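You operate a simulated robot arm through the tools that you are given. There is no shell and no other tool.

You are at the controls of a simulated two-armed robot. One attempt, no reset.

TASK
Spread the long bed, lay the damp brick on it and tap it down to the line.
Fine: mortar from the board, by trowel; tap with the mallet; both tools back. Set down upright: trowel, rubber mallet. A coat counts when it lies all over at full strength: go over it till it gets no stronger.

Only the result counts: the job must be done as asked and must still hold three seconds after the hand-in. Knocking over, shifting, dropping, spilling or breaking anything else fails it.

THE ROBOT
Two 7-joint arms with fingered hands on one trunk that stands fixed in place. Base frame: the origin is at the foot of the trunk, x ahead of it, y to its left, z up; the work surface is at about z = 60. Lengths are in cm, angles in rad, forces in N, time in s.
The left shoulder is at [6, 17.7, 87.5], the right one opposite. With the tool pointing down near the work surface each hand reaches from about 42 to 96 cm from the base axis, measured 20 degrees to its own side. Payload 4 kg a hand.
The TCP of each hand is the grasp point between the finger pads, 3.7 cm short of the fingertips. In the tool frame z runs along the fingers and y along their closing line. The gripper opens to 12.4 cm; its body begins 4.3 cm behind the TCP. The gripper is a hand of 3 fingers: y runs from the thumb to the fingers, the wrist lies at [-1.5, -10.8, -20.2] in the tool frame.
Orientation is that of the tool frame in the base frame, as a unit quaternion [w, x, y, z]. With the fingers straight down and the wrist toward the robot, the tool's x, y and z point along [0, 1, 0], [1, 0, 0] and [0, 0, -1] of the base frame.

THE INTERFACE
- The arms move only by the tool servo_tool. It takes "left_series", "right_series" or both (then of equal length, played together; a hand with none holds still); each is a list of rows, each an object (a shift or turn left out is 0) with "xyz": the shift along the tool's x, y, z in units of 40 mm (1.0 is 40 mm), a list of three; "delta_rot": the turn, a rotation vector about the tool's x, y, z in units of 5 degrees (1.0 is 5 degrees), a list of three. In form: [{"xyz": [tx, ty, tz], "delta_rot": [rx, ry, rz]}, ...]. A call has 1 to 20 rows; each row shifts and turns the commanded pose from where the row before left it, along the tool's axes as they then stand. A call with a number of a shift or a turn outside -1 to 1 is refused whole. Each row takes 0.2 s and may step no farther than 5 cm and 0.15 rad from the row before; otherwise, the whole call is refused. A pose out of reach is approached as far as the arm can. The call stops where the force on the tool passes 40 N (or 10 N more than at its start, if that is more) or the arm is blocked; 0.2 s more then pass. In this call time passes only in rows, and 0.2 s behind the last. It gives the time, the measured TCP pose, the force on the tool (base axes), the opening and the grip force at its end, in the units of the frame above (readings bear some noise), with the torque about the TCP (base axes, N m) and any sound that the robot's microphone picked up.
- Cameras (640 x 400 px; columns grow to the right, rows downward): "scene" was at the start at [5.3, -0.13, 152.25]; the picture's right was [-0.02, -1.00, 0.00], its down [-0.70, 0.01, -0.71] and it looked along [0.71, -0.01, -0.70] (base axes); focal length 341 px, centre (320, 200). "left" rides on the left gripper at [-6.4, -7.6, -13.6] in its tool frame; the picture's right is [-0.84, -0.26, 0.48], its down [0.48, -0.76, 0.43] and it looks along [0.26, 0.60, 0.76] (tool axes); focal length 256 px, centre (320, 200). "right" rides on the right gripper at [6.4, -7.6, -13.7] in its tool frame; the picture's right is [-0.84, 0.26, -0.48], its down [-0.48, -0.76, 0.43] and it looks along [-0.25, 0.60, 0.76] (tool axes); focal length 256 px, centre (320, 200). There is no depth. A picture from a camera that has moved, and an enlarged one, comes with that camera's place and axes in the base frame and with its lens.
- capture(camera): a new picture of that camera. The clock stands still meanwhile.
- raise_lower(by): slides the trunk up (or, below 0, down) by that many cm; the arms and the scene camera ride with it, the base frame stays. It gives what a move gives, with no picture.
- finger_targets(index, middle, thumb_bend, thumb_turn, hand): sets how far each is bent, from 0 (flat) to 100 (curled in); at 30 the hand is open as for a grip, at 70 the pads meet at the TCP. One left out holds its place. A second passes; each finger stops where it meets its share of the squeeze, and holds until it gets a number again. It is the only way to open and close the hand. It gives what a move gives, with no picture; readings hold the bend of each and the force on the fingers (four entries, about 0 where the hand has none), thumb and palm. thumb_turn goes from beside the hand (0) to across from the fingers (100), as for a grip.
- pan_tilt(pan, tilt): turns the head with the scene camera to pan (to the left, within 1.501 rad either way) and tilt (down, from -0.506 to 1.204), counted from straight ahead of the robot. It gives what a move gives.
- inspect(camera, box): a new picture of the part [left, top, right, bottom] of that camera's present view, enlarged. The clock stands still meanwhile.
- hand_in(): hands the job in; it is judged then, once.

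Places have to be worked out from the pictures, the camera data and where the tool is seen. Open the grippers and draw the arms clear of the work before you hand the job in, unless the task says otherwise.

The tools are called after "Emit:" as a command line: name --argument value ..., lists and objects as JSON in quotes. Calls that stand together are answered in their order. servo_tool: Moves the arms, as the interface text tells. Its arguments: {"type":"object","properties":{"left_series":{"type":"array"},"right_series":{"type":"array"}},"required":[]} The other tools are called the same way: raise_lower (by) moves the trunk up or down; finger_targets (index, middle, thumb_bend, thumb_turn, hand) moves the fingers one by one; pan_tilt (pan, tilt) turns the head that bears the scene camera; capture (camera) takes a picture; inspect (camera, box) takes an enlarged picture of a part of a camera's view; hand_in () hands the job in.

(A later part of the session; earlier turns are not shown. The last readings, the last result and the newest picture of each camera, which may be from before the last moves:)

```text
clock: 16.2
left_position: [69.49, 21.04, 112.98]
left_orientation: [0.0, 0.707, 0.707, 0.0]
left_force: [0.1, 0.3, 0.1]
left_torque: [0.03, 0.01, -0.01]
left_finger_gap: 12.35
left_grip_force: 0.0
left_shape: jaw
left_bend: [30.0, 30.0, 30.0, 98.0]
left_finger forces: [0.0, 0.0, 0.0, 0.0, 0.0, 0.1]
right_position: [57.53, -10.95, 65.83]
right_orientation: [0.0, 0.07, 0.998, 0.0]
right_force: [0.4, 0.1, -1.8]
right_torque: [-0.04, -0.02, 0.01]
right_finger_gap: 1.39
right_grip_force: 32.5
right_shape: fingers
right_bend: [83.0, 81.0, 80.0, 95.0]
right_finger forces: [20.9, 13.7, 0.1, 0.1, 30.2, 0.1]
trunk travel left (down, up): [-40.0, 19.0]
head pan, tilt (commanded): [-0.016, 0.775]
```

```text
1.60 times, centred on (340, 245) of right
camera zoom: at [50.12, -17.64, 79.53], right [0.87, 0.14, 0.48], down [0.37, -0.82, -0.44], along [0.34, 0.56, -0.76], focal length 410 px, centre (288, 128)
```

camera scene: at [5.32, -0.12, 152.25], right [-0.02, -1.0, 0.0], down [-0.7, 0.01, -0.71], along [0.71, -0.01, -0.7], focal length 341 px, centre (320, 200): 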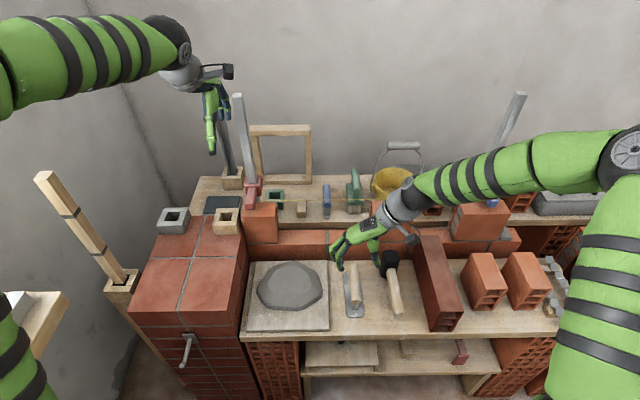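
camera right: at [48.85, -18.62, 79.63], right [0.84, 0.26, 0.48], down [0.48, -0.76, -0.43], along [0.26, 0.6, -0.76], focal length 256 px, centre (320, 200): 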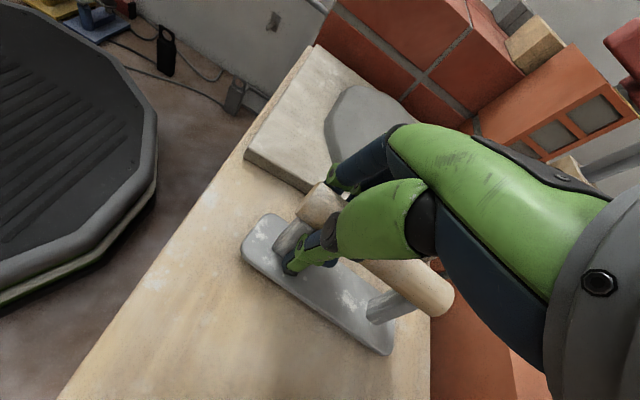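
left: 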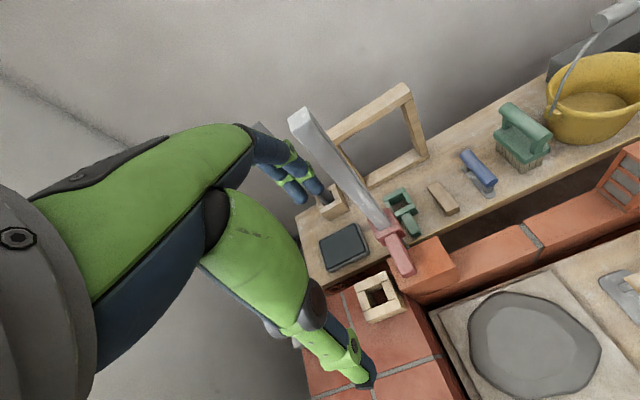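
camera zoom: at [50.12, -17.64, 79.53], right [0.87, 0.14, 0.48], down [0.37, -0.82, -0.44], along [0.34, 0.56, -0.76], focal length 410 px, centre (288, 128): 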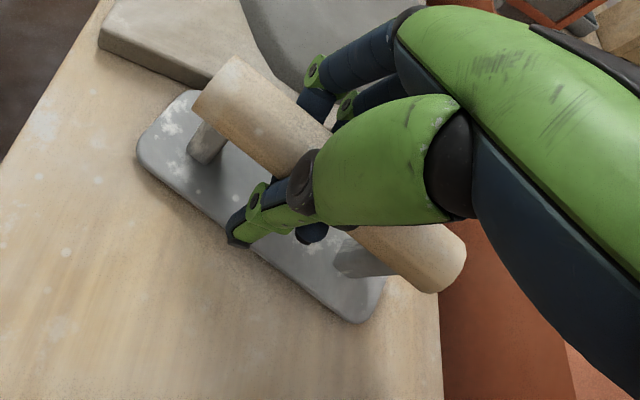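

The fingers have wrapped under the handle. I lift the trowel 4 cm gently to see whether it hangs level and firm.

Emit:
servo_tool --right_series '[{"xyz": [0, 0, -0.25]}, {"xyz": [0, 0, -0.25]}, {"xyz": [0, 0, -0.25]}, {"xyz": [0, 0, -0.25]}]'

Emit:
inspect --camera "scene" --box '[325, 230, 405, 320]'

Emit:
inspect --camera "right" --box '[200, 120, 480, 370]'

Emit:
capture --camera "left"

```text
clock: 17.2
left_position: [69.64, 20.98, 112.87]
left_orientation: [0.0, 0.707, 0.707, 0.0]
left_force: [0.8, -0.1, 0.4]
left_torque: [0.03, -0.03, 0.01]
left_finger_gap: 12.36
left_grip_force: 0.1
left_shape: jaw
left_bend: [30.0, 30.0, 30.0, 98.0]
left_finger forces: [0.1, 0.0, 0.1, 0.1, 0.0, 0.0]
right_position: [57.58, -11.01, 70.05]
right_orientation: [0.001, 0.07, 0.998, 0.0]
right_force: [-0.6, -0.5, -2.0]
right_torque: [0.01, 0.02, 0.01]
right_finger_gap: 1.42
right_grip_force: 32.4
right_shape: fingers
right_bend: [83.0, 81.0, 80.0, 95.0]
right_finger forces: [20.8, 13.7, 0.0, 0.0, 30.1, 0.1]
trunk travel left (down, up): [-40.0, 19.0]
head pan, tilt (commanded): [-0.016, 0.775]
```

```text
4.44 times, centred on (365, 275) of scene
camera zoom: at [5.32, -0.12, 152.25], right [-0.02, -1.0, 0.0], down [-0.7, 0.01, -0.71], along [0.71, -0.01, -0.7], focal length 1515 px, centre (120, -133)
```

zoom: 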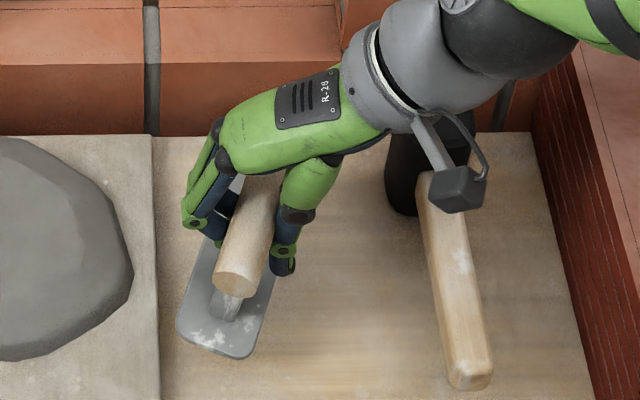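

```text
1.60 times, centred on (340, 245) of right
camera zoom: at [50.1, -17.62, 83.54], right [0.87, 0.14, 0.48], down [0.37, -0.82, -0.43], along [0.34, 0.56, -0.76], focal length 410 px, centre (288, 128)
```

zoom: 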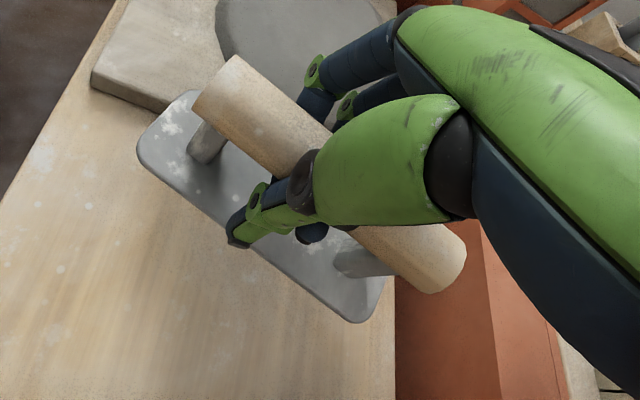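

```text
taken
camera left: at [61.99, 14.68, 126.51], right [-0.26, -0.84, -0.48], down [-0.76, 0.48, -0.43], along [0.6, 0.26, -0.76], focal length 256 px, centre (320, 200)
```

left: 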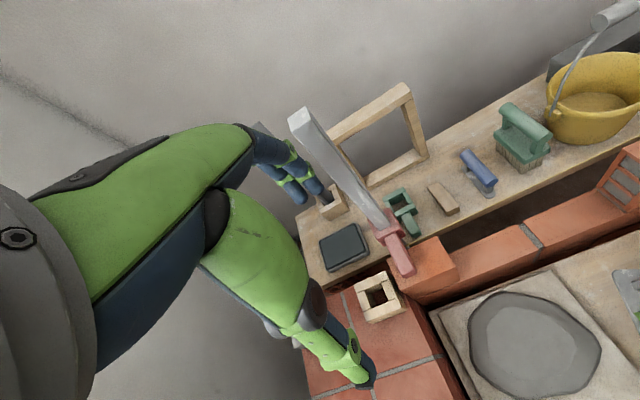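

The trowel is held firmly and level (about 2 N), its blade centre about 2 cm to the finger side of the TCP and turned about 15° clockwise to the hand. I raise it, turn the hand 23° so the blade lies along x, and carry it over the mortar heap (centre about (59, 7.8)).

Emit:
servo_tool --right_series '[{"xyz": [0, 0, -0.3], "delta_rot": [0, 0, -0.92]}, {"xyz": [0, 0, -0.3], "delta_rot": [0, 0, -0.92]}, {"xyz": [0, 0, -0.3], "delta_rot": [0, 0, -0.92]}, {"xyz": [0, 0, -0.3], "delta_rot": [0, 0, -0.92]}, {"xyz": [0, 0, -0.3], "delta_rot": [0, 0, -0.92]}, {"xyz": [-0.356, 0.99, 0]}, {"xyz": [-0.356, 0.99, 0]}, {"xyz": [-0.356, 0.99, 0]}, {"xyz": [-0.356, 0.99, 0]}]'

Emit:
inspect --camera "scene" --box '[230, 190, 400, 350]'

Emit:
capture --camera "right"

Emit:
capture --camera "left"

```text
clock: 19.2
left_position: [69.59, 21.08, 112.8]
left_orientation: [0.0, 0.707, 0.707, 0.0]
left_force: [-1.0, 0.5, 0.1]
left_torque: [-0.05, 0.01, 0.0]
left_finger_gap: 12.39
left_grip_force: 0.1
left_shape: jaw
left_bend: [30.0, 30.0, 30.0, 98.0]
left_finger forces: [0.1, 0.1, 0.0, 0.1, 0.1, 0.0]
right_position: [58.88, 5.73, 75.88]
right_orientation: [0.0, -0.131, 0.991, -0.001]
right_force: [0.6, -0.4, -2.4]
right_torque: [-0.02, -0.03, 0.04]
right_finger_gap: 1.42
right_grip_force: 31.8
right_shape: fingers
right_bend: [83.0, 81.0, 80.0, 95.0]
right_finger forces: [20.2, 13.4, 0.1, 0.1, 29.9, 0.0]
trunk travel left (down, up): [-40.0, 19.0]
head pan, tilt (commanded): [-0.016, 0.775]
```

```text
2.50 times, centred on (315, 270) of scene
camera zoom: at [5.34, -0.07, 152.25], right [-0.02, -1.0, 0.0], down [-0.7, 0.01, -0.71], along [0.71, -0.01, -0.7], focal length 852 px, centre (332, 25)
```

zoom: 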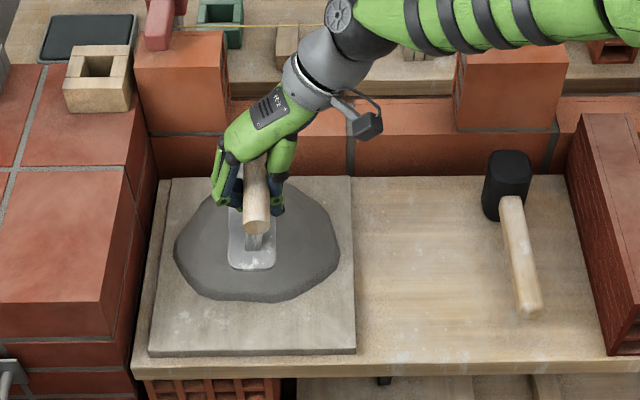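

```text
taken
camera right: at [54.63, -3.14, 89.49], right [0.74, 0.46, 0.48], down [0.66, -0.61, -0.43], along [0.09, 0.64, -0.76], focal length 256 px, centre (320, 200)
```

right: 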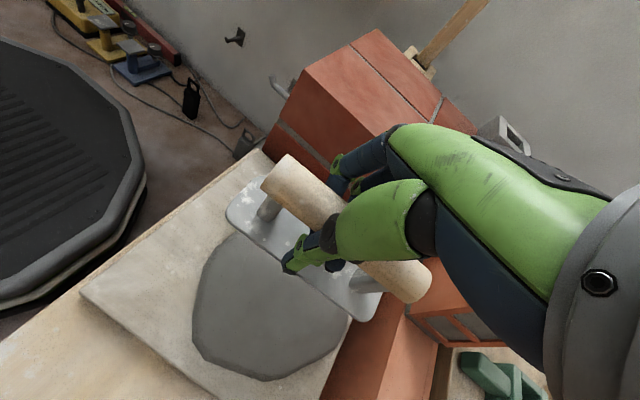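

```text
taken
camera left: at [62.02, 14.73, 126.48], right [-0.26, -0.84, -0.48], down [-0.76, 0.48, -0.43], along [0.6, 0.25, -0.76], focal length 256 px, centre (320, 200)
```

left: 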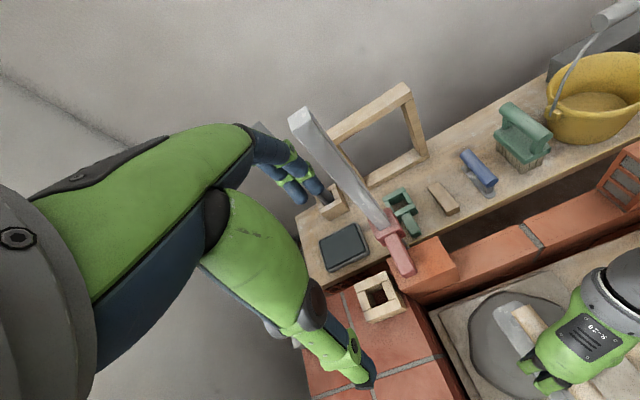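

The blade hangs level over the heap (blade bottom at about z 70). I lower it toward the mortar in steps.

Emit:
servo_tool --right_series '[{"xyz": [0, 0, 0.4]}, {"xyz": [0, 0, 0.4]}, {"xyz": [0, 0, 0.2]}]'

Emit:
servo_tool --right_series '[{"xyz": [0, 0, 0.15]}]'

Emit:
inspect --camera "scene" --box '[230, 220, 350, 340]'

```text
clock: 20.0
left_position: [69.52, 21.01, 112.8]
left_orientation: [0.001, 0.707, 0.707, 0.0]
left_force: [0.0, 0.4, -1.1]
left_torque: [0.01, -0.03, -0.03]
left_finger_gap: 12.37
left_grip_force: 0.1
left_shape: jaw
left_bend: [30.0, 30.0, 30.0, 98.0]
left_finger forces: [0.1, 0.0, 0.0, 0.0, 0.0, 0.0]
right_position: [58.88, 5.89, 71.9]
right_orientation: [0.0, -0.13, 0.992, 0.0]
right_force: [-0.2, -0.2, -1.7]
right_torque: [-0.03, 0.01, 0.03]
right_finger_gap: 1.42
right_grip_force: 31.7
right_shape: fingers
right_bend: [83.0, 81.0, 80.0, 95.0]
right_finger forces: [20.3, 13.3, 0.0, 0.0, 29.8, 0.1]
trunk travel left (down, up): [-40.0, 19.0]
head pan, tilt (commanded): [-0.016, 0.775]
```

```text
clock: 20.4
left_position: [69.59, 21.04, 112.91]
left_orientation: [0.0, 0.707, 0.707, 0.0]
left_force: [0.3, 0.5, 0.1]
left_torque: [0.04, 0.0, 0.0]
left_finger_gap: 12.35
left_grip_force: 0.1
left_shape: jaw
left_bend: [30.0, 30.0, 30.0, 98.0]
left_finger forces: [0.0, 0.0, 0.0, 0.0, 0.0, 0.0]
right_position: [58.81, 5.89, 71.29]
right_orientation: [0.0, -0.131, 0.991, 0.0]
right_force: [0.0, 0.8, -2.0]
right_torque: [0.01, -0.03, -0.01]
right_finger_gap: 1.39
right_grip_force: 31.9
right_shape: fingers
right_bend: [83.0, 81.0, 80.0, 95.0]
right_finger forces: [20.1, 13.4, 0.1, 0.0, 29.7, 0.1]
trunk travel left (down, up): [-40.0, 19.0]
head pan, tilt (commanded): [-0.016, 0.775]
```

```text
3.33 times, centred on (290, 280) of scene
camera zoom: at [5.33, -0.12, 152.25], right [-0.02, -1.0, 0.0], down [-0.7, 0.01, -0.71], along [0.71, -0.01, -0.7], focal length 1136 px, centre (420, -67)
```

zoom: 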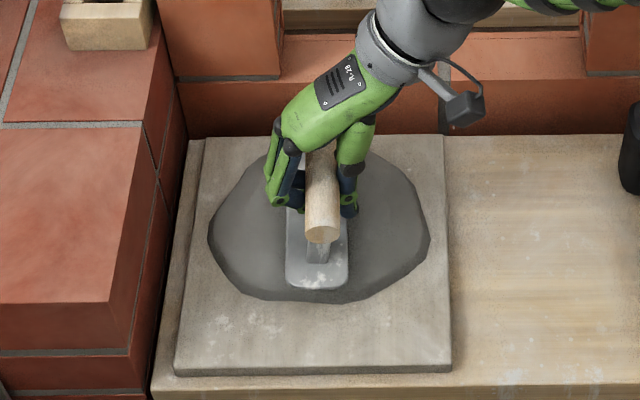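

No contact yet (blade bottom about z 65.4). I go down a few more millimetres at a time.

Emit:
servo_tool --right_series '[{"xyz": [0, 0, 0.1]}, {"xyz": [0, 0, 0.1]}]'

Emit:
servo_tool --right_series '[{"xyz": [0, 0, 0.08]}]'

Emit:
inspect --camera "right" --box '[150, 130, 450, 380]'

```text
clock: 21.0
left_position: [69.57, 21.04, 112.79]
left_orientation: [0.0, 0.708, 0.707, 0.0]
left_force: [0.3, 0.6, 0.4]
left_torque: [0.0, -0.02, 0.01]
left_finger_gap: 12.37
left_grip_force: 0.2
left_shape: jaw
left_bend: [30.0, 30.0, 30.0, 98.0]
left_finger forces: [0.1, 0.0, 0.0, 0.0, 0.0, 0.0]
right_position: [58.98, 5.86, 70.48]
right_orientation: [0.0, -0.131, 0.991, 0.0]
right_force: [0.4, 0.2, -3.1]
right_torque: [-0.08, 0.03, -0.02]
right_finger_gap: 1.38
right_grip_force: 31.2
right_shape: fingers
right_bend: [83.0, 81.0, 80.0, 95.0]
right_finger forces: [20.1, 13.4, 0.1, 0.1, 29.8, 0.0]
trunk travel left (down, up): [-40.0, 19.0]
head pan, tilt (commanded): [-0.016, 0.775]
```

```text
clock: 21.4
left_position: [69.6, 21.14, 112.95]
left_orientation: [0.0, 0.707, 0.708, 0.0]
left_force: [0.6, 0.9, 0.0]
left_torque: [-0.04, -0.01, -0.02]
left_finger_gap: 12.34
left_grip_force: 0.1
left_shape: jaw
left_bend: [30.0, 30.0, 30.0, 98.0]
left_finger forces: [0.0, 0.0, 0.0, 0.0, 0.0, 0.1]
right_position: [58.97, 5.87, 70.22]
right_orientation: [0.0, -0.131, 0.991, 0.0]
right_force: [0.7, -0.1, -1.2]
right_torque: [-0.04, 0.03, -0.02]
right_finger_gap: 1.42
right_grip_force: 31.8
right_shape: fingers
right_bend: [83.0, 81.0, 80.0, 95.0]
right_finger forces: [20.0, 13.3, 0.1, 0.0, 29.7, 0.0]
trunk travel left (down, up): [-40.0, 19.0]
head pan, tilt (commanded): [-0.016, 0.775]
```

```text
1.60 times, centred on (300, 255) of right
camera zoom: at [54.67, -3.23, 83.83], right [0.74, 0.46, 0.48], down [0.66, -0.61, -0.44], along [0.09, 0.64, -0.76], focal length 410 px, centre (352, 112)
```

zoom: 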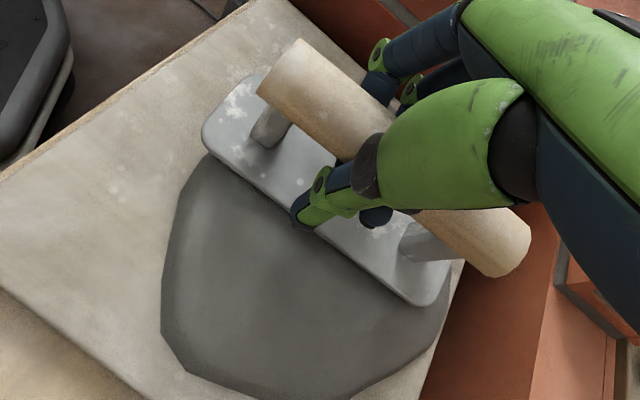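

The blade is just about touching the heap. I continue down gently while watching the vertical force.

Emit:
servo_tool --right_series '[{"xyz": [0, 0, 0.08]}]'

Emit:
servo_tool --right_series '[{"xyz": [0, 0, 0.08]}]'

Emit:
inspect --camera "right" --box '[150, 130, 450, 380]'

```text
clock: 21.8
left_position: [69.54, 21.0, 112.94]
left_orientation: [0.0, 0.707, 0.707, 0.0]
left_force: [-0.9, -0.5, 0.0]
left_torque: [-0.01, 0.0, 0.02]
left_finger_gap: 12.37
left_grip_force: 0.0
left_shape: jaw
left_bend: [30.0, 30.0, 30.0, 98.0]
left_finger forces: [0.1, 0.0, 0.0, 0.0, 0.0, 0.1]
right_position: [58.9, 5.96, 69.99]
right_orientation: [0.0, -0.13, 0.991, -0.001]
right_force: [0.5, -0.1, -0.5]
right_torque: [-0.01, 0.01, 0.01]
right_finger_gap: 1.42
right_grip_force: 31.1
right_shape: fingers
right_bend: [83.0, 81.0, 80.0, 95.0]
right_finger forces: [18.7, 13.5, 0.0, 0.1, 29.5, 0.0]
trunk travel left (down, up): [-40.0, 19.0]
head pan, tilt (commanded): [-0.016, 0.775]
```

```text
clock: 22.2
left_position: [69.43, 21.09, 112.94]
left_orientation: [0.0, 0.707, 0.708, 0.0]
left_force: [0.8, 0.5, 0.1]
left_torque: [0.01, 0.0, -0.02]
left_finger_gap: 12.39
left_grip_force: 0.1
left_shape: jaw
left_bend: [30.0, 30.0, 30.0, 98.0]
left_finger forces: [0.1, 0.0, 0.1, 0.0, 0.1, 0.0]
right_position: [58.97, 5.79, 69.65]
right_orientation: [0.001, -0.13, 0.991, 0.0]
right_force: [3.3, 1.5, 8.4]
right_torque: [0.01, 0.22, -0.05]
right_finger_gap: 1.39
right_grip_force: 27.3
right_shape: fingers
right_bend: [84.0, 81.0, 80.0, 96.0]
right_finger forces: [15.5, 11.7, 0.0, 0.0, 27.5, 0.1]
trunk travel left (down, up): [-40.0, 19.0]
head pan, tilt (commanded): [-0.016, 0.775]
```

```text
1.60 times, centred on (300, 255) of right
camera zoom: at [54.69, -3.16, 83.3], right [0.74, 0.46, 0.48], down [0.66, -0.61, -0.43], along [0.09, 0.64, -0.76], focal length 410 px, centre (352, 112)
```

zoom: 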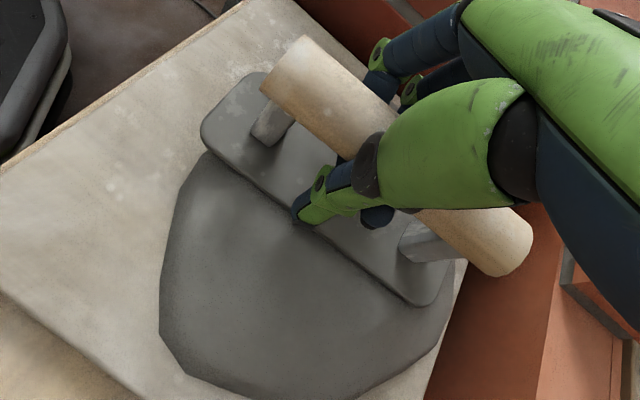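

The blade turned dark grey: it is loaded (contact at TCP z≈69.7). I lift it and carry it to the front of the bed at about z 75, then over the middle of the bed under the string.

Emit:
servo_tool --right_series '[{"xyz": [0, 0, -0.6]}, {"xyz": [0, 0, -0.75]}, {"xyz": [-0.66, -0.69, 0]}, {"xyz": [-0.66, -0.69, 0]}, {"xyz": [-0.66, -0.69, 0]}, {"xyz": [-0.66, -0.69, 0]}]'

Emit:
inspect --camera "scene" --box '[240, 170, 420, 290]'

Emit:
capture --camera "right"

Emit:
capture --camera "left"

```text
clock: 23.6
left_position: [69.58, 21.01, 112.83]
left_orientation: [-0.001, 0.707, 0.707, 0.0]
left_force: [0.2, -0.9, 0.5]
left_torque: [0.01, 0.01, 0.03]
left_finger_gap: 12.36
left_grip_force: 0.1
left_shape: jaw
left_bend: [30.0, 30.0, 30.0, 98.0]
left_finger forces: [0.0, 0.0, 0.0, 0.0, 0.0, 0.1]
right_position: [71.99, -2.07, 74.91]
right_orientation: [-0.001, -0.131, 0.991, 0.001]
right_force: [-0.2, 0.2, -1.8]
right_torque: [-0.01, -0.02, -0.03]
right_finger_gap: 1.43
right_grip_force: 28.8
right_shape: fingers
right_bend: [84.0, 81.0, 80.0, 96.0]
right_finger forces: [16.1, 12.5, 0.0, 0.0, 28.4, 0.1]
trunk travel left (down, up): [-40.0, 19.0]
head pan, tilt (commanded): [-0.016, 0.775]
```

```text
3.33 times, centred on (330, 230) of scene
camera zoom: at [5.37, -0.13, 152.25], right [-0.02, -1.0, 0.0], down [-0.7, 0.01, -0.71], along [0.71, -0.01, -0.7], focal length 1136 px, centre (287, 100)
```

zoom: 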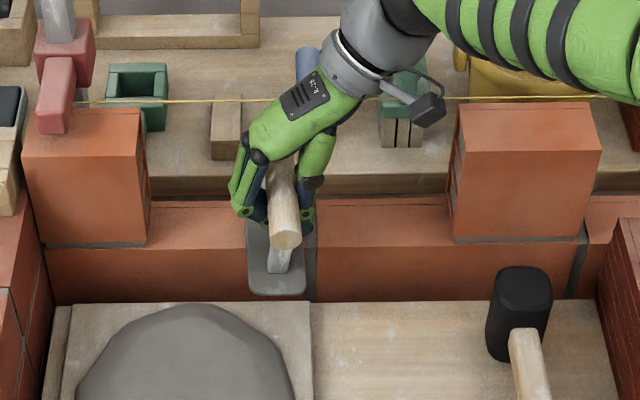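

```text
taken
camera right: at [67.72, -11.12, 88.56], right [0.74, 0.47, 0.48], down [0.66, -0.61, -0.44], along [0.09, 0.64, -0.76], focal length 256 px, centre (320, 200)
```

right: 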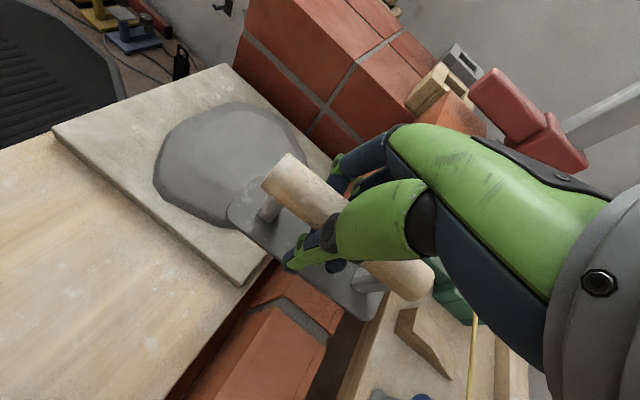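

```text
taken
camera left: at [62.03, 14.68, 126.48], right [-0.26, -0.84, -0.48], down [-0.76, 0.48, -0.43], along [0.6, 0.26, -0.76], focal length 256 px, centre (320, 200)
```

left: 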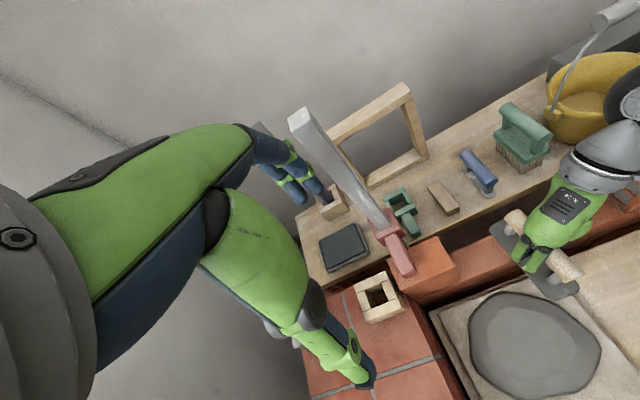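

The blade spans the bed under the string. I lower it toward the bed (expected contact at TCP z≈71).

Emit:
servo_tool --right_series '[{"xyz": [0, 0, 0.4]}, {"xyz": [0, 0, 0.3]}]'

Emit:
servo_tool --right_series '[{"xyz": [0, 0, 0.1]}]'

Emit:
inspect --camera "scene" --box '[270, 200, 350, 270]'

Emit:
inspect --camera "left" --box '[440, 150, 640, 330]'

```text
clock: 24.2
left_position: [69.58, 21.07, 112.9]
left_orientation: [0.001, 0.707, 0.707, 0.0]
left_force: [0.2, 0.2, 0.0]
left_torque: [-0.02, -0.01, -0.03]
left_finger_gap: 12.39
left_grip_force: 0.0
left_shape: jaw
left_bend: [30.0, 30.0, 30.0, 98.0]
left_finger forces: [0.0, 0.0, 0.0, 0.0, 0.0, 0.0]
right_position: [71.95, -2.1, 72.19]
right_orientation: [0.001, -0.13, 0.991, 0.0]
right_force: [-0.2, 0.6, -2.6]
right_torque: [-0.01, 0.0, -0.01]
right_finger_gap: 1.41
right_grip_force: 28.3
right_shape: fingers
right_bend: [84.0, 81.0, 80.0, 96.0]
right_finger forces: [16.2, 12.6, 0.0, 0.1, 28.3, 0.1]
trunk travel left (down, up): [-40.0, 19.0]
head pan, tilt (commanded): [-0.016, 0.775]
```

```text
clock: 24.6
left_position: [69.47, 21.09, 112.82]
left_orientation: [0.0, 0.708, 0.707, -0.001]
left_force: [-0.3, -0.3, -0.5]
left_torque: [-0.02, -0.01, 0.03]
left_finger_gap: 12.37
left_grip_force: 0.0
left_shape: jaw
left_bend: [30.0, 30.0, 30.0, 98.0]
left_finger forces: [0.0, 0.1, 0.0, 0.0, 0.1, 0.0]
right_position: [71.92, -2.13, 71.76]
right_orientation: [0.0, -0.131, 0.991, 0.0]
right_force: [-0.1, -0.6, -1.6]
right_torque: [-0.05, -0.02, 0.0]
right_finger_gap: 1.42
right_grip_force: 29.3
right_shape: fingers
right_bend: [84.0, 81.0, 80.0, 96.0]
right_finger forces: [16.2, 12.5, 0.0, 0.1, 28.3, 0.0]
trunk travel left (down, up): [-40.0, 19.0]
head pan, tilt (commanded): [-0.016, 0.775]
```

```text
5.71 times, centred on (310, 235) of scene
camera zoom: at [5.34, -0.12, 152.25], right [-0.02, -1.0, 0.0], down [-0.7, 0.01, -0.71], along [0.71, -0.01, -0.7], focal length 1948 px, centre (377, 0)
```

zoom: 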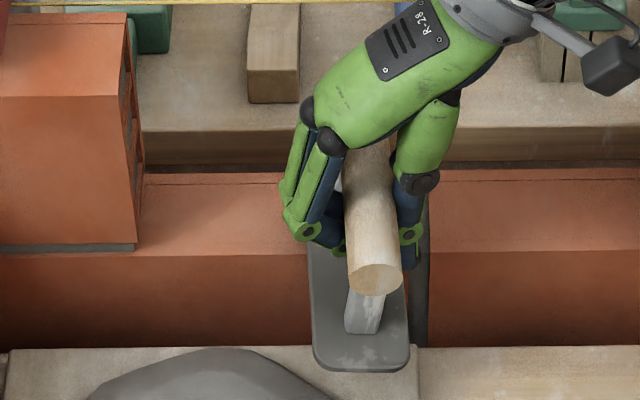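

```text
2.22 times, centred on (540, 240) of left
camera zoom: at [62.01, 14.68, 126.5], right [-0.26, -0.84, -0.48], down [-0.76, 0.48, -0.43], along [0.6, 0.26, -0.76], focal length 569 px, centre (-169, 111)
```

zoom: 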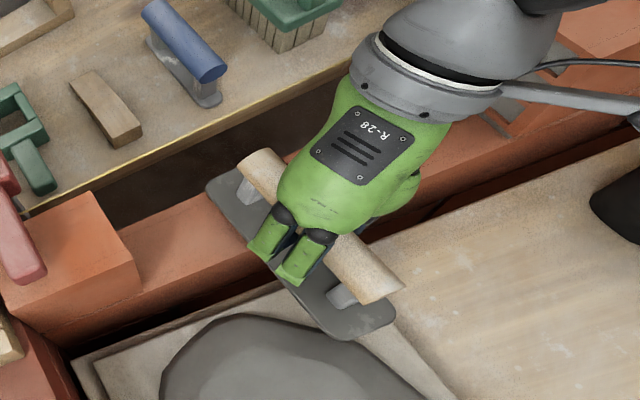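

Still about half a centimetre above the bed. I lower further in small steps.

Emit:
servo_tool --right_series '[{"xyz": [0, 0, 0.08]}]'

Emit:
servo_tool --right_series '[{"xyz": [0, 0, 0.06]}]'

Emit:
inspect --camera "scene" --box '[270, 200, 350, 270]'

```text
clock: 25.0
left_position: [69.46, 21.08, 112.79]
left_orientation: [0.0, 0.708, 0.706, 0.001]
left_force: [0.0, 0.9, -0.2]
left_torque: [-0.01, 0.01, 0.03]
left_finger_gap: 12.35
left_grip_force: 0.1
left_shape: jaw
left_bend: [30.0, 30.0, 30.0, 98.0]
left_finger forces: [0.0, 0.0, 0.1, 0.1, 0.0, 0.0]
right_position: [71.91, -2.1, 71.4]
right_orientation: [-0.001, -0.131, 0.991, 0.0]
right_force: [-0.2, 0.2, -1.8]
right_torque: [-0.04, 0.03, 0.02]
right_finger_gap: 1.43
right_grip_force: 28.6
right_shape: fingers
right_bend: [84.0, 81.0, 80.0, 96.0]
right_finger forces: [16.2, 12.5, 0.1, 0.0, 28.2, 0.0]
trunk travel left (down, up): [-40.0, 19.0]
head pan, tilt (commanded): [-0.016, 0.775]
```

```text
clock: 25.4
left_position: [69.62, 21.09, 112.88]
left_orientation: [0.0, 0.707, 0.707, 0.001]
left_force: [0.1, 0.0, 0.1]
left_torque: [0.0, 0.0, 0.0]
left_finger_gap: 12.36
left_grip_force: 0.1
left_shape: jaw
left_bend: [30.0, 30.0, 30.0, 98.0]
left_finger forces: [0.1, 0.1, 0.1, 0.0, 0.1, 0.1]
right_position: [71.94, -2.07, 71.33]
right_orientation: [-0.001, -0.13, 0.992, -0.001]
right_force: [0.0, -0.8, -0.9]
right_torque: [-0.05, 0.0, 0.01]
right_finger_gap: 1.43
right_grip_force: 28.1
right_shape: fingers
right_bend: [84.0, 81.0, 80.0, 96.0]
right_finger forces: [16.2, 12.3, 0.1, 0.1, 28.2, 0.0]
trunk travel left (down, up): [-40.0, 19.0]
head pan, tilt (commanded): [-0.016, 0.775]
```

```text
5.71 times, centred on (310, 235) of scene
camera zoom: at [5.32, -0.12, 152.25], right [-0.02, -1.0, 0.0], down [-0.7, 0.01, -0.71], along [0.71, -0.01, -0.7], focal length 1948 px, centre (377, 0)
```

zoom: 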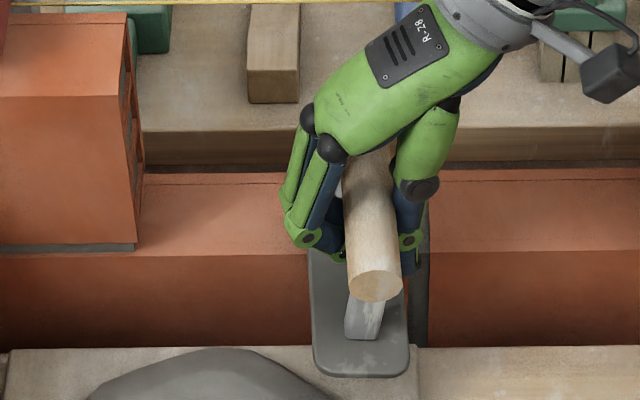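

Nearly there. Two more small steps down.

Emit:
servo_tool --right_series '[{"xyz": [0, 0, 0.06]}]'

Emit:
servo_tool --right_series '[{"xyz": [0, 0, 0.06]}]'

Emit:
inspect --camera "scene" --box '[270, 200, 350, 270]'

```text
clock: 25.8
left_position: [69.47, 21.05, 112.98]
left_orientation: [0.0, 0.707, 0.707, 0.0]
left_force: [1.5, 0.2, 0.0]
left_torque: [0.01, -0.02, 0.04]
left_finger_gap: 12.36
left_grip_force: 0.0
left_shape: jaw
left_bend: [30.0, 30.0, 30.0, 98.0]
left_finger forces: [0.0, 0.0, 0.0, 0.1, 0.0, 0.0]
right_position: [71.95, -1.98, 71.06]
right_orientation: [0.001, -0.13, 0.992, -0.001]
right_force: [-2.0, 0.0, 7.8]
right_torque: [-0.07, 0.01, 0.01]
right_finger_gap: 1.39
right_grip_force: 27.1
right_shape: fingers
right_bend: [84.0, 82.0, 80.0, 96.0]
right_finger forces: [15.5, 10.9, 0.0, 0.1, 27.5, 0.0]
trunk travel left (down, up): [-40.0, 19.0]
head pan, tilt (commanded): [-0.016, 0.775]
```

```text
clock: 26.2
left_position: [69.49, 21.12, 112.93]
left_orientation: [0.0, 0.707, 0.707, 0.0]
left_force: [-0.4, -0.3, -0.7]
left_torque: [0.03, -0.02, 0.0]
left_finger_gap: 12.35
left_grip_force: 0.0
left_shape: jaw
left_bend: [30.0, 30.0, 30.0, 98.0]
left_finger forces: [0.1, 0.0, 0.0, 0.1, 0.0, 0.0]
right_position: [71.71, -1.98, 70.82]
right_orientation: [0.0, -0.132, 0.991, 0.001]
right_force: [-6.1, 1.6, 11.2]
right_torque: [-0.01, 0.08, 0.03]
right_finger_gap: 1.33
right_grip_force: 23.2
right_shape: fingers
right_bend: [84.0, 82.0, 80.0, 95.0]
right_finger forces: [11.7, 9.3, 0.1, 0.0, 24.6, 0.0]
trunk travel left (down, up): [-40.0, 19.0]
head pan, tilt (commanded): [-0.016, 0.775]
```

```text
5.71 times, centred on (310, 235) of scene
camera zoom: at [5.18, -0.1, 152.27], right [-0.02, -1.0, 0.0], down [-0.7, 0.01, -0.72], along [0.71, -0.01, -0.7], focal length 1948 px, centre (377, 0)
```

zoom: 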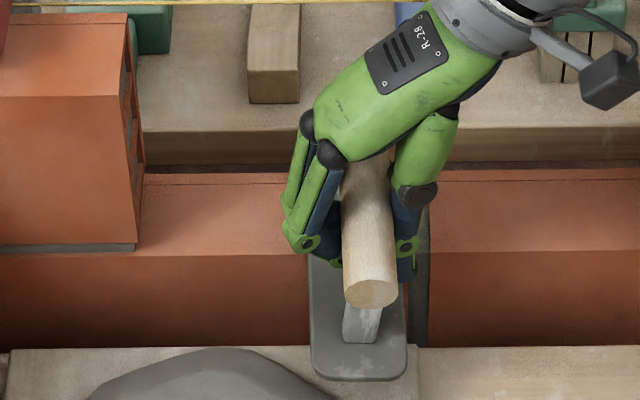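

Contact at TCP z≈71.1, so the bed lies at about z 65.2. I ease off about 1.5 mm and sweep the blade to the left along the bed.

Emit:
servo_tool --right_series '[{"xyz": [0, 0, -0.04]}, {"xyz": [-0.065, 0.2415, 0]}, {"xyz": [-0.065, 0.2415, 0]}, {"xyz": [-0.065, 0.2415, 0]}, {"xyz": [-0.065, 0.2415, 0]}, {"xyz": [-0.065, 0.2415, 0]}]'

Emit:
inspect --camera "scene" --box '[250, 195, 350, 275]'

Emit:
inspect --camera "left" --box '[440, 150, 640, 330]'

```text
clock: 27.6
left_position: [69.54, 21.03, 112.91]
left_orientation: [0.0, 0.707, 0.707, 0.0]
left_force: [0.1, 0.6, 0.2]
left_torque: [-0.01, -0.01, 0.01]
left_finger_gap: 12.36
left_grip_force: 0.1
left_shape: jaw
left_bend: [30.0, 30.0, 30.0, 98.0]
left_finger forces: [0.0, 0.1, 0.1, 0.1, 0.0, 0.0]
right_position: [72.01, 2.95, 70.86]
right_orientation: [0.0, -0.13, 0.991, 0.0]
right_force: [0.5, -0.6, 0.0]
right_torque: [-0.06, 0.01, 0.0]
right_finger_gap: 1.38
right_grip_force: 22.5
right_shape: fingers
right_bend: [84.0, 82.0, 80.0, 95.0]
right_finger forces: [11.2, 9.4, 0.0, 0.1, 24.6, 0.0]
trunk travel left (down, up): [-40.0, 19.0]
head pan, tilt (commanded): [-0.016, 0.775]
```

```text
5.00 times, centred on (300, 235) of scene
camera zoom: at [5.31, -0.12, 152.25], right [-0.02, -1.0, 0.0], down [-0.7, 0.01, -0.71], along [0.71, -0.01, -0.7], focal length 1705 px, centre (420, 25)
```

zoom: 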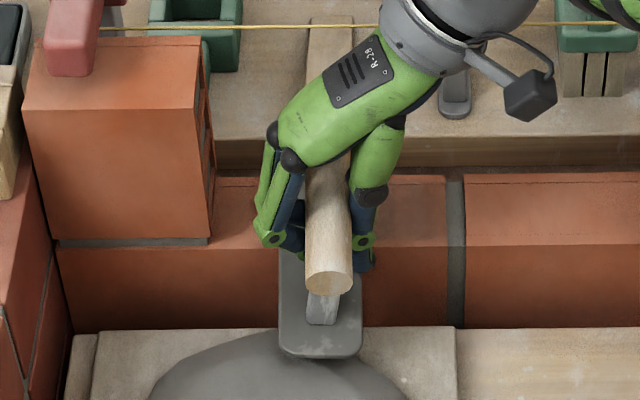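

```text
2.22 times, centred on (540, 240) of left
camera zoom: at [61.99, 14.69, 126.51], right [-0.26, -0.84, -0.48], down [-0.76, 0.48, -0.43], along [0.6, 0.26, -0.76], focal length 569 px, centre (-169, 111)
```

zoom: 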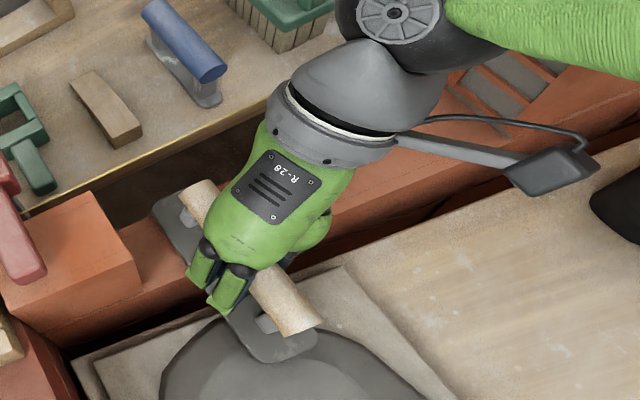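

I zoom on the strip just swept to see whether mortar was laid.

Emit:
inspect --camera "scene" --box '[300, 220, 350, 255]'

Emit:
inspect --camera "right" --box '[200, 150, 500, 390]'

```text
11.43 times, centred on (325, 238) of scene
camera zoom: at [5.31, -0.12, 152.25], right [-0.02, -1.0, 0.0], down [-0.7, 0.01, -0.71], along [0.71, -0.01, -0.7], focal length 3896 px, centre (263, -229)
```

zoom: 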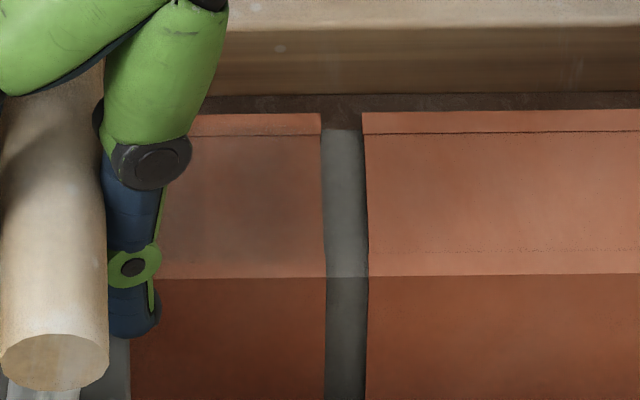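

```text
1.67 times, centred on (350, 270) of right
camera zoom: at [67.69, -6.06, 84.46], right [0.74, 0.46, 0.48], down [0.66, -0.61, -0.44], along [0.09, 0.64, -0.76], focal length 427 px, centre (270, 83)
```

zoom: 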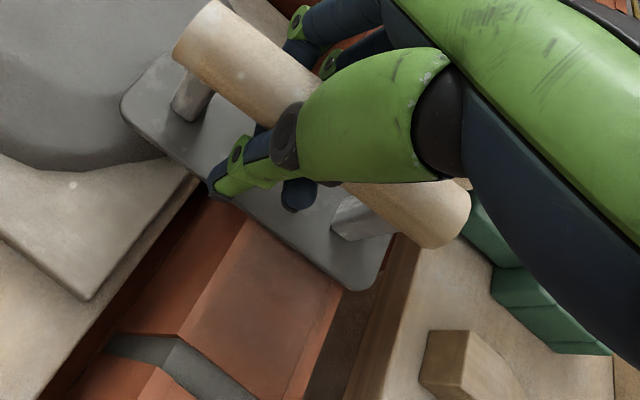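

A faint grey tint shows where the blade passed, so the coat builds up with each pass. I sweep to the right along the bed's middle and back.

Emit:
servo_tool --right_series '[{"xyz": [0.078, -0.29, 0]}, {"xyz": [0.078, -0.29, 0]}, {"xyz": [0.078, -0.29, 0]}, {"xyz": [0.078, -0.29, 0]}, {"xyz": [0.078, -0.29, 0]}, {"xyz": [0.078, -0.29, 0]}, {"xyz": [0.078, -0.29, 0]}, {"xyz": [0.078, -0.29, 0]}, {"xyz": [0.078, -0.29, 0]}, {"xyz": [0.078, -0.29, 0]}]'

Emit:
inspect --camera "scene" --box '[260, 190, 400, 275]'

Emit:
inspect --camera "right" --box '[200, 150, 500, 390]'

```text
clock: 29.8
left_position: [69.61, 21.07, 112.85]
left_orientation: [0.0, 0.707, 0.707, 0.0]
left_force: [0.5, -0.3, 0.3]
left_torque: [0.03, 0.03, 0.01]
left_finger_gap: 12.36
left_grip_force: 0.1
left_shape: jaw
left_bend: [30.0, 30.0, 30.0, 98.0]
left_finger forces: [0.1, 0.1, 0.0, 0.1, 0.0, 0.0]
right_position: [71.88, -9.17, 70.79]
right_orientation: [0.0, -0.131, 0.991, 0.0]
right_force: [0.5, -0.9, -2.0]
right_torque: [-0.05, -0.03, -0.02]
right_finger_gap: 1.31
right_grip_force: 21.4
right_shape: fingers
right_bend: [84.0, 82.0, 80.0, 96.0]
right_finger forces: [10.0, 9.6, 0.0, 0.0, 23.1, 0.0]
trunk travel left (down, up): [-40.0, 19.0]
head pan, tilt (commanded): [-0.016, 0.775]
```

```text
4.57 times, centred on (330, 232) of scene
camera zoom: at [5.33, -0.14, 152.25], right [-0.02, -1.0, 0.0], down [-0.7, 0.01, -0.71], along [0.71, -0.01, -0.7], focal length 1558 px, centre (274, 51)
```

zoom: 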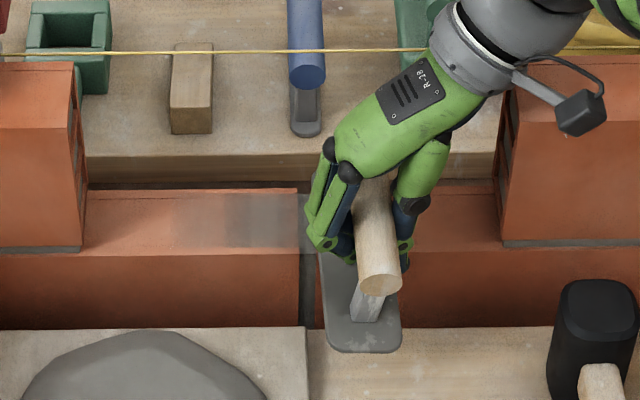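

```text
1.67 times, centred on (350, 270) of right
camera zoom: at [67.7, -18.12, 84.48], right [0.74, 0.46, 0.48], down [0.66, -0.61, -0.44], along [0.09, 0.64, -0.76], focal length 427 px, centre (270, 83)
```

zoom: 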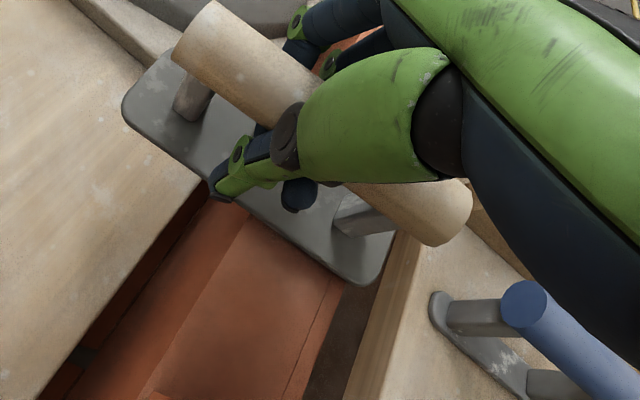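

The coat is building nicely over the full depth of the bed. I sweep back left, toward the left brick, watching the force.

Emit:
servo_tool --right_series '[{"xyz": [-0.081, 0.302, 0]}, {"xyz": [-0.081, 0.302, 0]}, {"xyz": [-0.081, 0.302, 0]}, {"xyz": [-0.081, 0.302, 0]}, {"xyz": [-0.081, 0.302, 0]}, {"xyz": [-0.081, 0.302, 0]}, {"xyz": [-0.081, 0.302, 0]}, {"xyz": [-0.081, 0.302, 0]}, {"xyz": [-0.081, 0.302, 0]}, {"xyz": [-0.081, 0.302, 0]}, {"xyz": [-0.081, 0.302, 0]}]'

Emit:
inspect --camera "scene" --box '[240, 190, 380, 275]'

Emit:
inspect --camera "left" --box '[420, 170, 600, 330]'

```text
clock: 32.2
left_position: [69.59, 21.01, 112.84]
left_orientation: [0.0, 0.707, 0.707, 0.0]
left_force: [-0.2, -0.1, 0.0]
left_torque: [0.01, -0.01, 0.02]
left_finger_gap: 12.36
left_grip_force: 0.1
left_shape: jaw
left_bend: [30.0, 30.0, 30.0, 98.0]
left_finger forces: [0.0, 0.0, 0.0, 0.0, 0.0, 0.0]
right_position: [71.95, 4.65, 70.87]
right_orientation: [0.0, -0.13, 0.991, 0.0]
right_force: [0.1, 0.4, -1.3]
right_torque: [-0.02, 0.02, -0.04]
right_finger_gap: 1.32
right_grip_force: 20.4
right_shape: fingers
right_bend: [84.0, 82.0, 80.0, 96.0]
right_finger forces: [9.6, 9.0, 0.0, 0.0, 22.4, 0.0]
trunk travel left (down, up): [-40.0, 19.0]
head pan, tilt (commanded): [-0.016, 0.775]
```

```text
4.57 times, centred on (310, 232) of scene
camera zoom: at [5.33, -0.11, 152.25], right [-0.02, -1.0, 0.0], down [-0.7, 0.01, -0.71], along [0.71, -0.01, -0.7], focal length 1558 px, centre (366, 51)
```

zoom: 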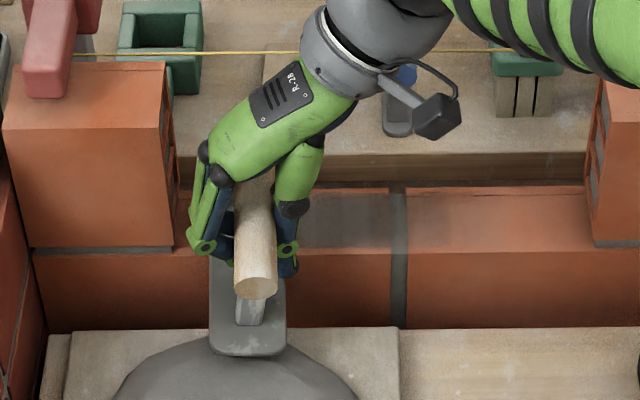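

```text
2.50 times, centred on (510, 250) of left
camera zoom: at [62.0, 14.69, 126.5], right [-0.26, -0.84, -0.48], down [-0.76, 0.48, -0.43], along [0.6, 0.26, -0.76], focal length 640 px, centre (-155, 75)
```

zoom: 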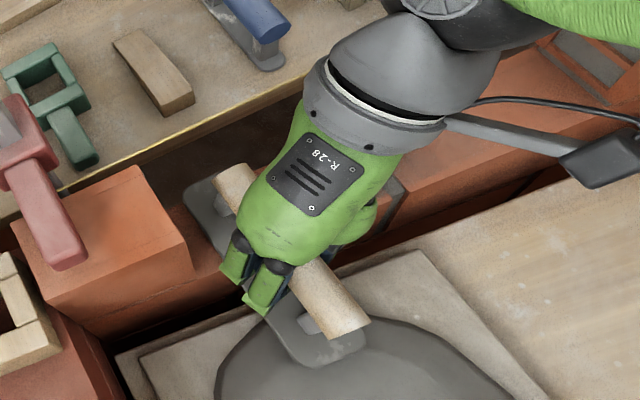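

The area right of the joint stayed bare (no contact there: force read only the trowel's weight), so I lower about 2 mm for firmer contact and sweep left to near the left brick.

Emit:
servo_tool --right_series '[{"xyz": [0, 0, 0.05]}, {"xyz": [-0.04, 0.145, 0]}, {"xyz": [-0.04, 0.145, 0]}, {"xyz": [-0.04, 0.145, 0]}]'

Emit:
inspect --camera "scene" --box '[240, 200, 340, 275]'

Emit:
inspect --camera "left" --box '[420, 170, 600, 330]'

```text
clock: 33.2
left_position: [69.44, 21.03, 112.77]
left_orientation: [0.0, 0.707, 0.707, 0.0]
left_force: [-0.4, 0.5, 0.4]
left_torque: [0.01, 0.02, 0.03]
left_finger_gap: 12.36
left_grip_force: 0.1
left_shape: jaw
left_bend: [30.0, 30.0, 30.0, 98.0]
left_finger forces: [0.0, 0.1, 0.0, 0.0, 0.1, 0.0]
right_position: [71.92, 6.38, 70.65]
right_orientation: [0.0, -0.131, 0.991, 0.0]
right_force: [0.1, -2.0, 1.9]
right_torque: [-0.15, -0.06, -0.03]
right_finger_gap: 1.34
right_grip_force: 20.6
right_shape: fingers
right_bend: [84.0, 82.0, 80.0, 96.0]
right_finger forces: [10.9, 7.6, 0.1, 0.0, 22.8, 0.1]
trunk travel left (down, up): [-40.0, 19.0]
head pan, tilt (commanded): [-0.016, 0.775]
```

```text
5.33 times, centred on (290, 238) of scene
camera zoom: at [5.3, -0.13, 152.25], right [-0.02, -1.0, 0.0], down [-0.7, 0.01, -0.71], along [0.71, -0.01, -0.7], focal length 1818 px, centre (480, 0)
```

zoom: 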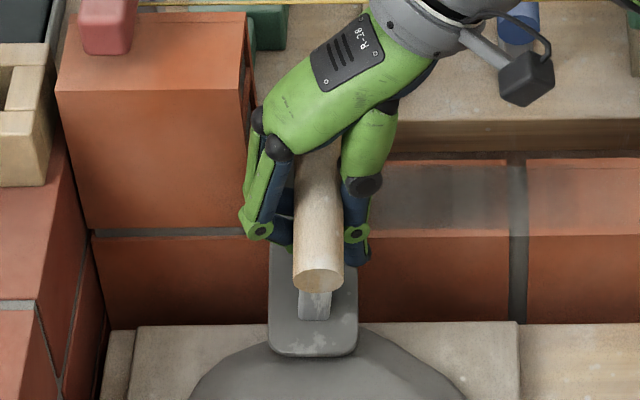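

```text
2.50 times, centred on (510, 250) of left
camera zoom: at [61.98, 14.68, 126.52], right [-0.26, -0.84, -0.48], down [-0.76, 0.48, -0.43], along [0.6, 0.26, -0.76], focal length 640 px, centre (-155, 75)
```

zoom: 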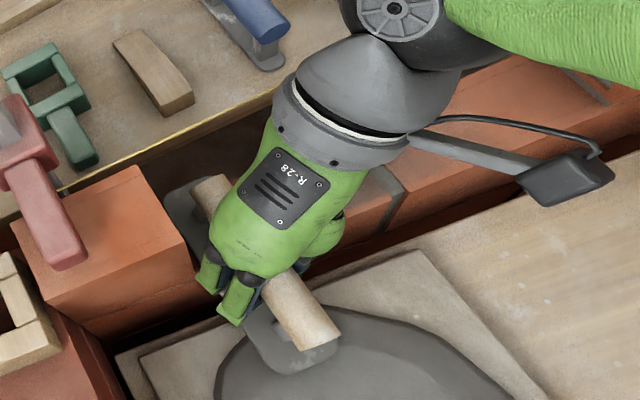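

The coat shows on both sides of the joint. I go 0.8 cm further left (blade edge then about 0.5 cm from the left brick).

Emit:
servo_tool --right_series '[{"xyz": [-0.025, 0.1, 0]}, {"xyz": [-0.025, 0.1, 0]}]'

Emit:
inspect --camera "left" --box '[440, 190, 560, 300]'

Emit:
inspect --camera "scene" --box '[260, 210, 320, 260]'

```text
clock: 33.8
left_position: [69.58, 21.13, 112.89]
left_orientation: [0.0, 0.707, 0.708, 0.0]
left_force: [0.8, 0.3, 0.5]
left_torque: [0.02, -0.03, 0.02]
left_finger_gap: 12.38
left_grip_force: 0.0
left_shape: jaw
left_bend: [30.0, 30.0, 30.0, 98.0]
left_finger forces: [0.1, 0.0, 0.1, 0.0, 0.0, 0.0]
right_position: [71.85, 7.26, 70.64]
right_orientation: [0.0, -0.131, 0.991, 0.0]
right_force: [0.2, -3.7, 1.8]
right_torque: [-0.17, -0.05, -0.07]
right_finger_gap: 1.34
right_grip_force: 21.5
right_shape: fingers
right_bend: [84.0, 82.0, 80.0, 95.0]
right_finger forces: [12.0, 7.6, 0.1, 0.0, 24.2, 0.1]
trunk travel left (down, up): [-40.0, 19.0]
head pan, tilt (commanded): [-0.016, 0.775]
```

```text
3.64 times, centred on (500, 245) of left
camera zoom: at [61.98, 14.66, 126.52], right [-0.26, -0.84, -0.48], down [-0.76, 0.48, -0.43], along [0.6, 0.26, -0.76], focal length 931 px, centre (-334, 36)
```

zoom: 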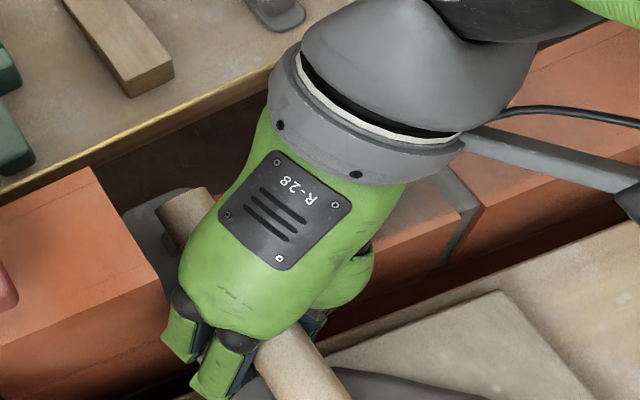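

```text
8.00 times, centred on (290, 235) of scene
camera zoom: at [5.3, -0.14, 152.25], right [-0.02, -1.0, 0.0], down [-0.7, 0.01, -0.71], along [0.71, -0.01, -0.7], focal length 2727 px, centre (560, -80)
```

zoom: 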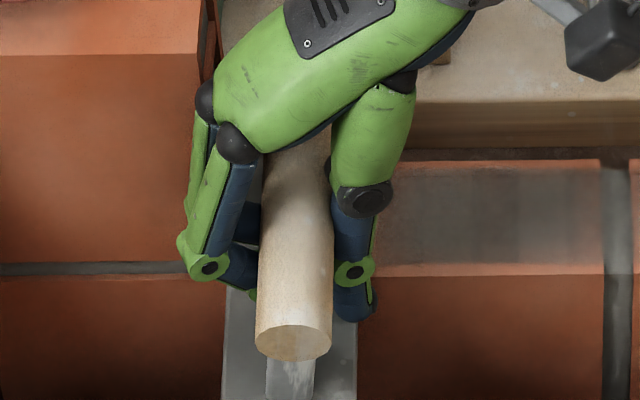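

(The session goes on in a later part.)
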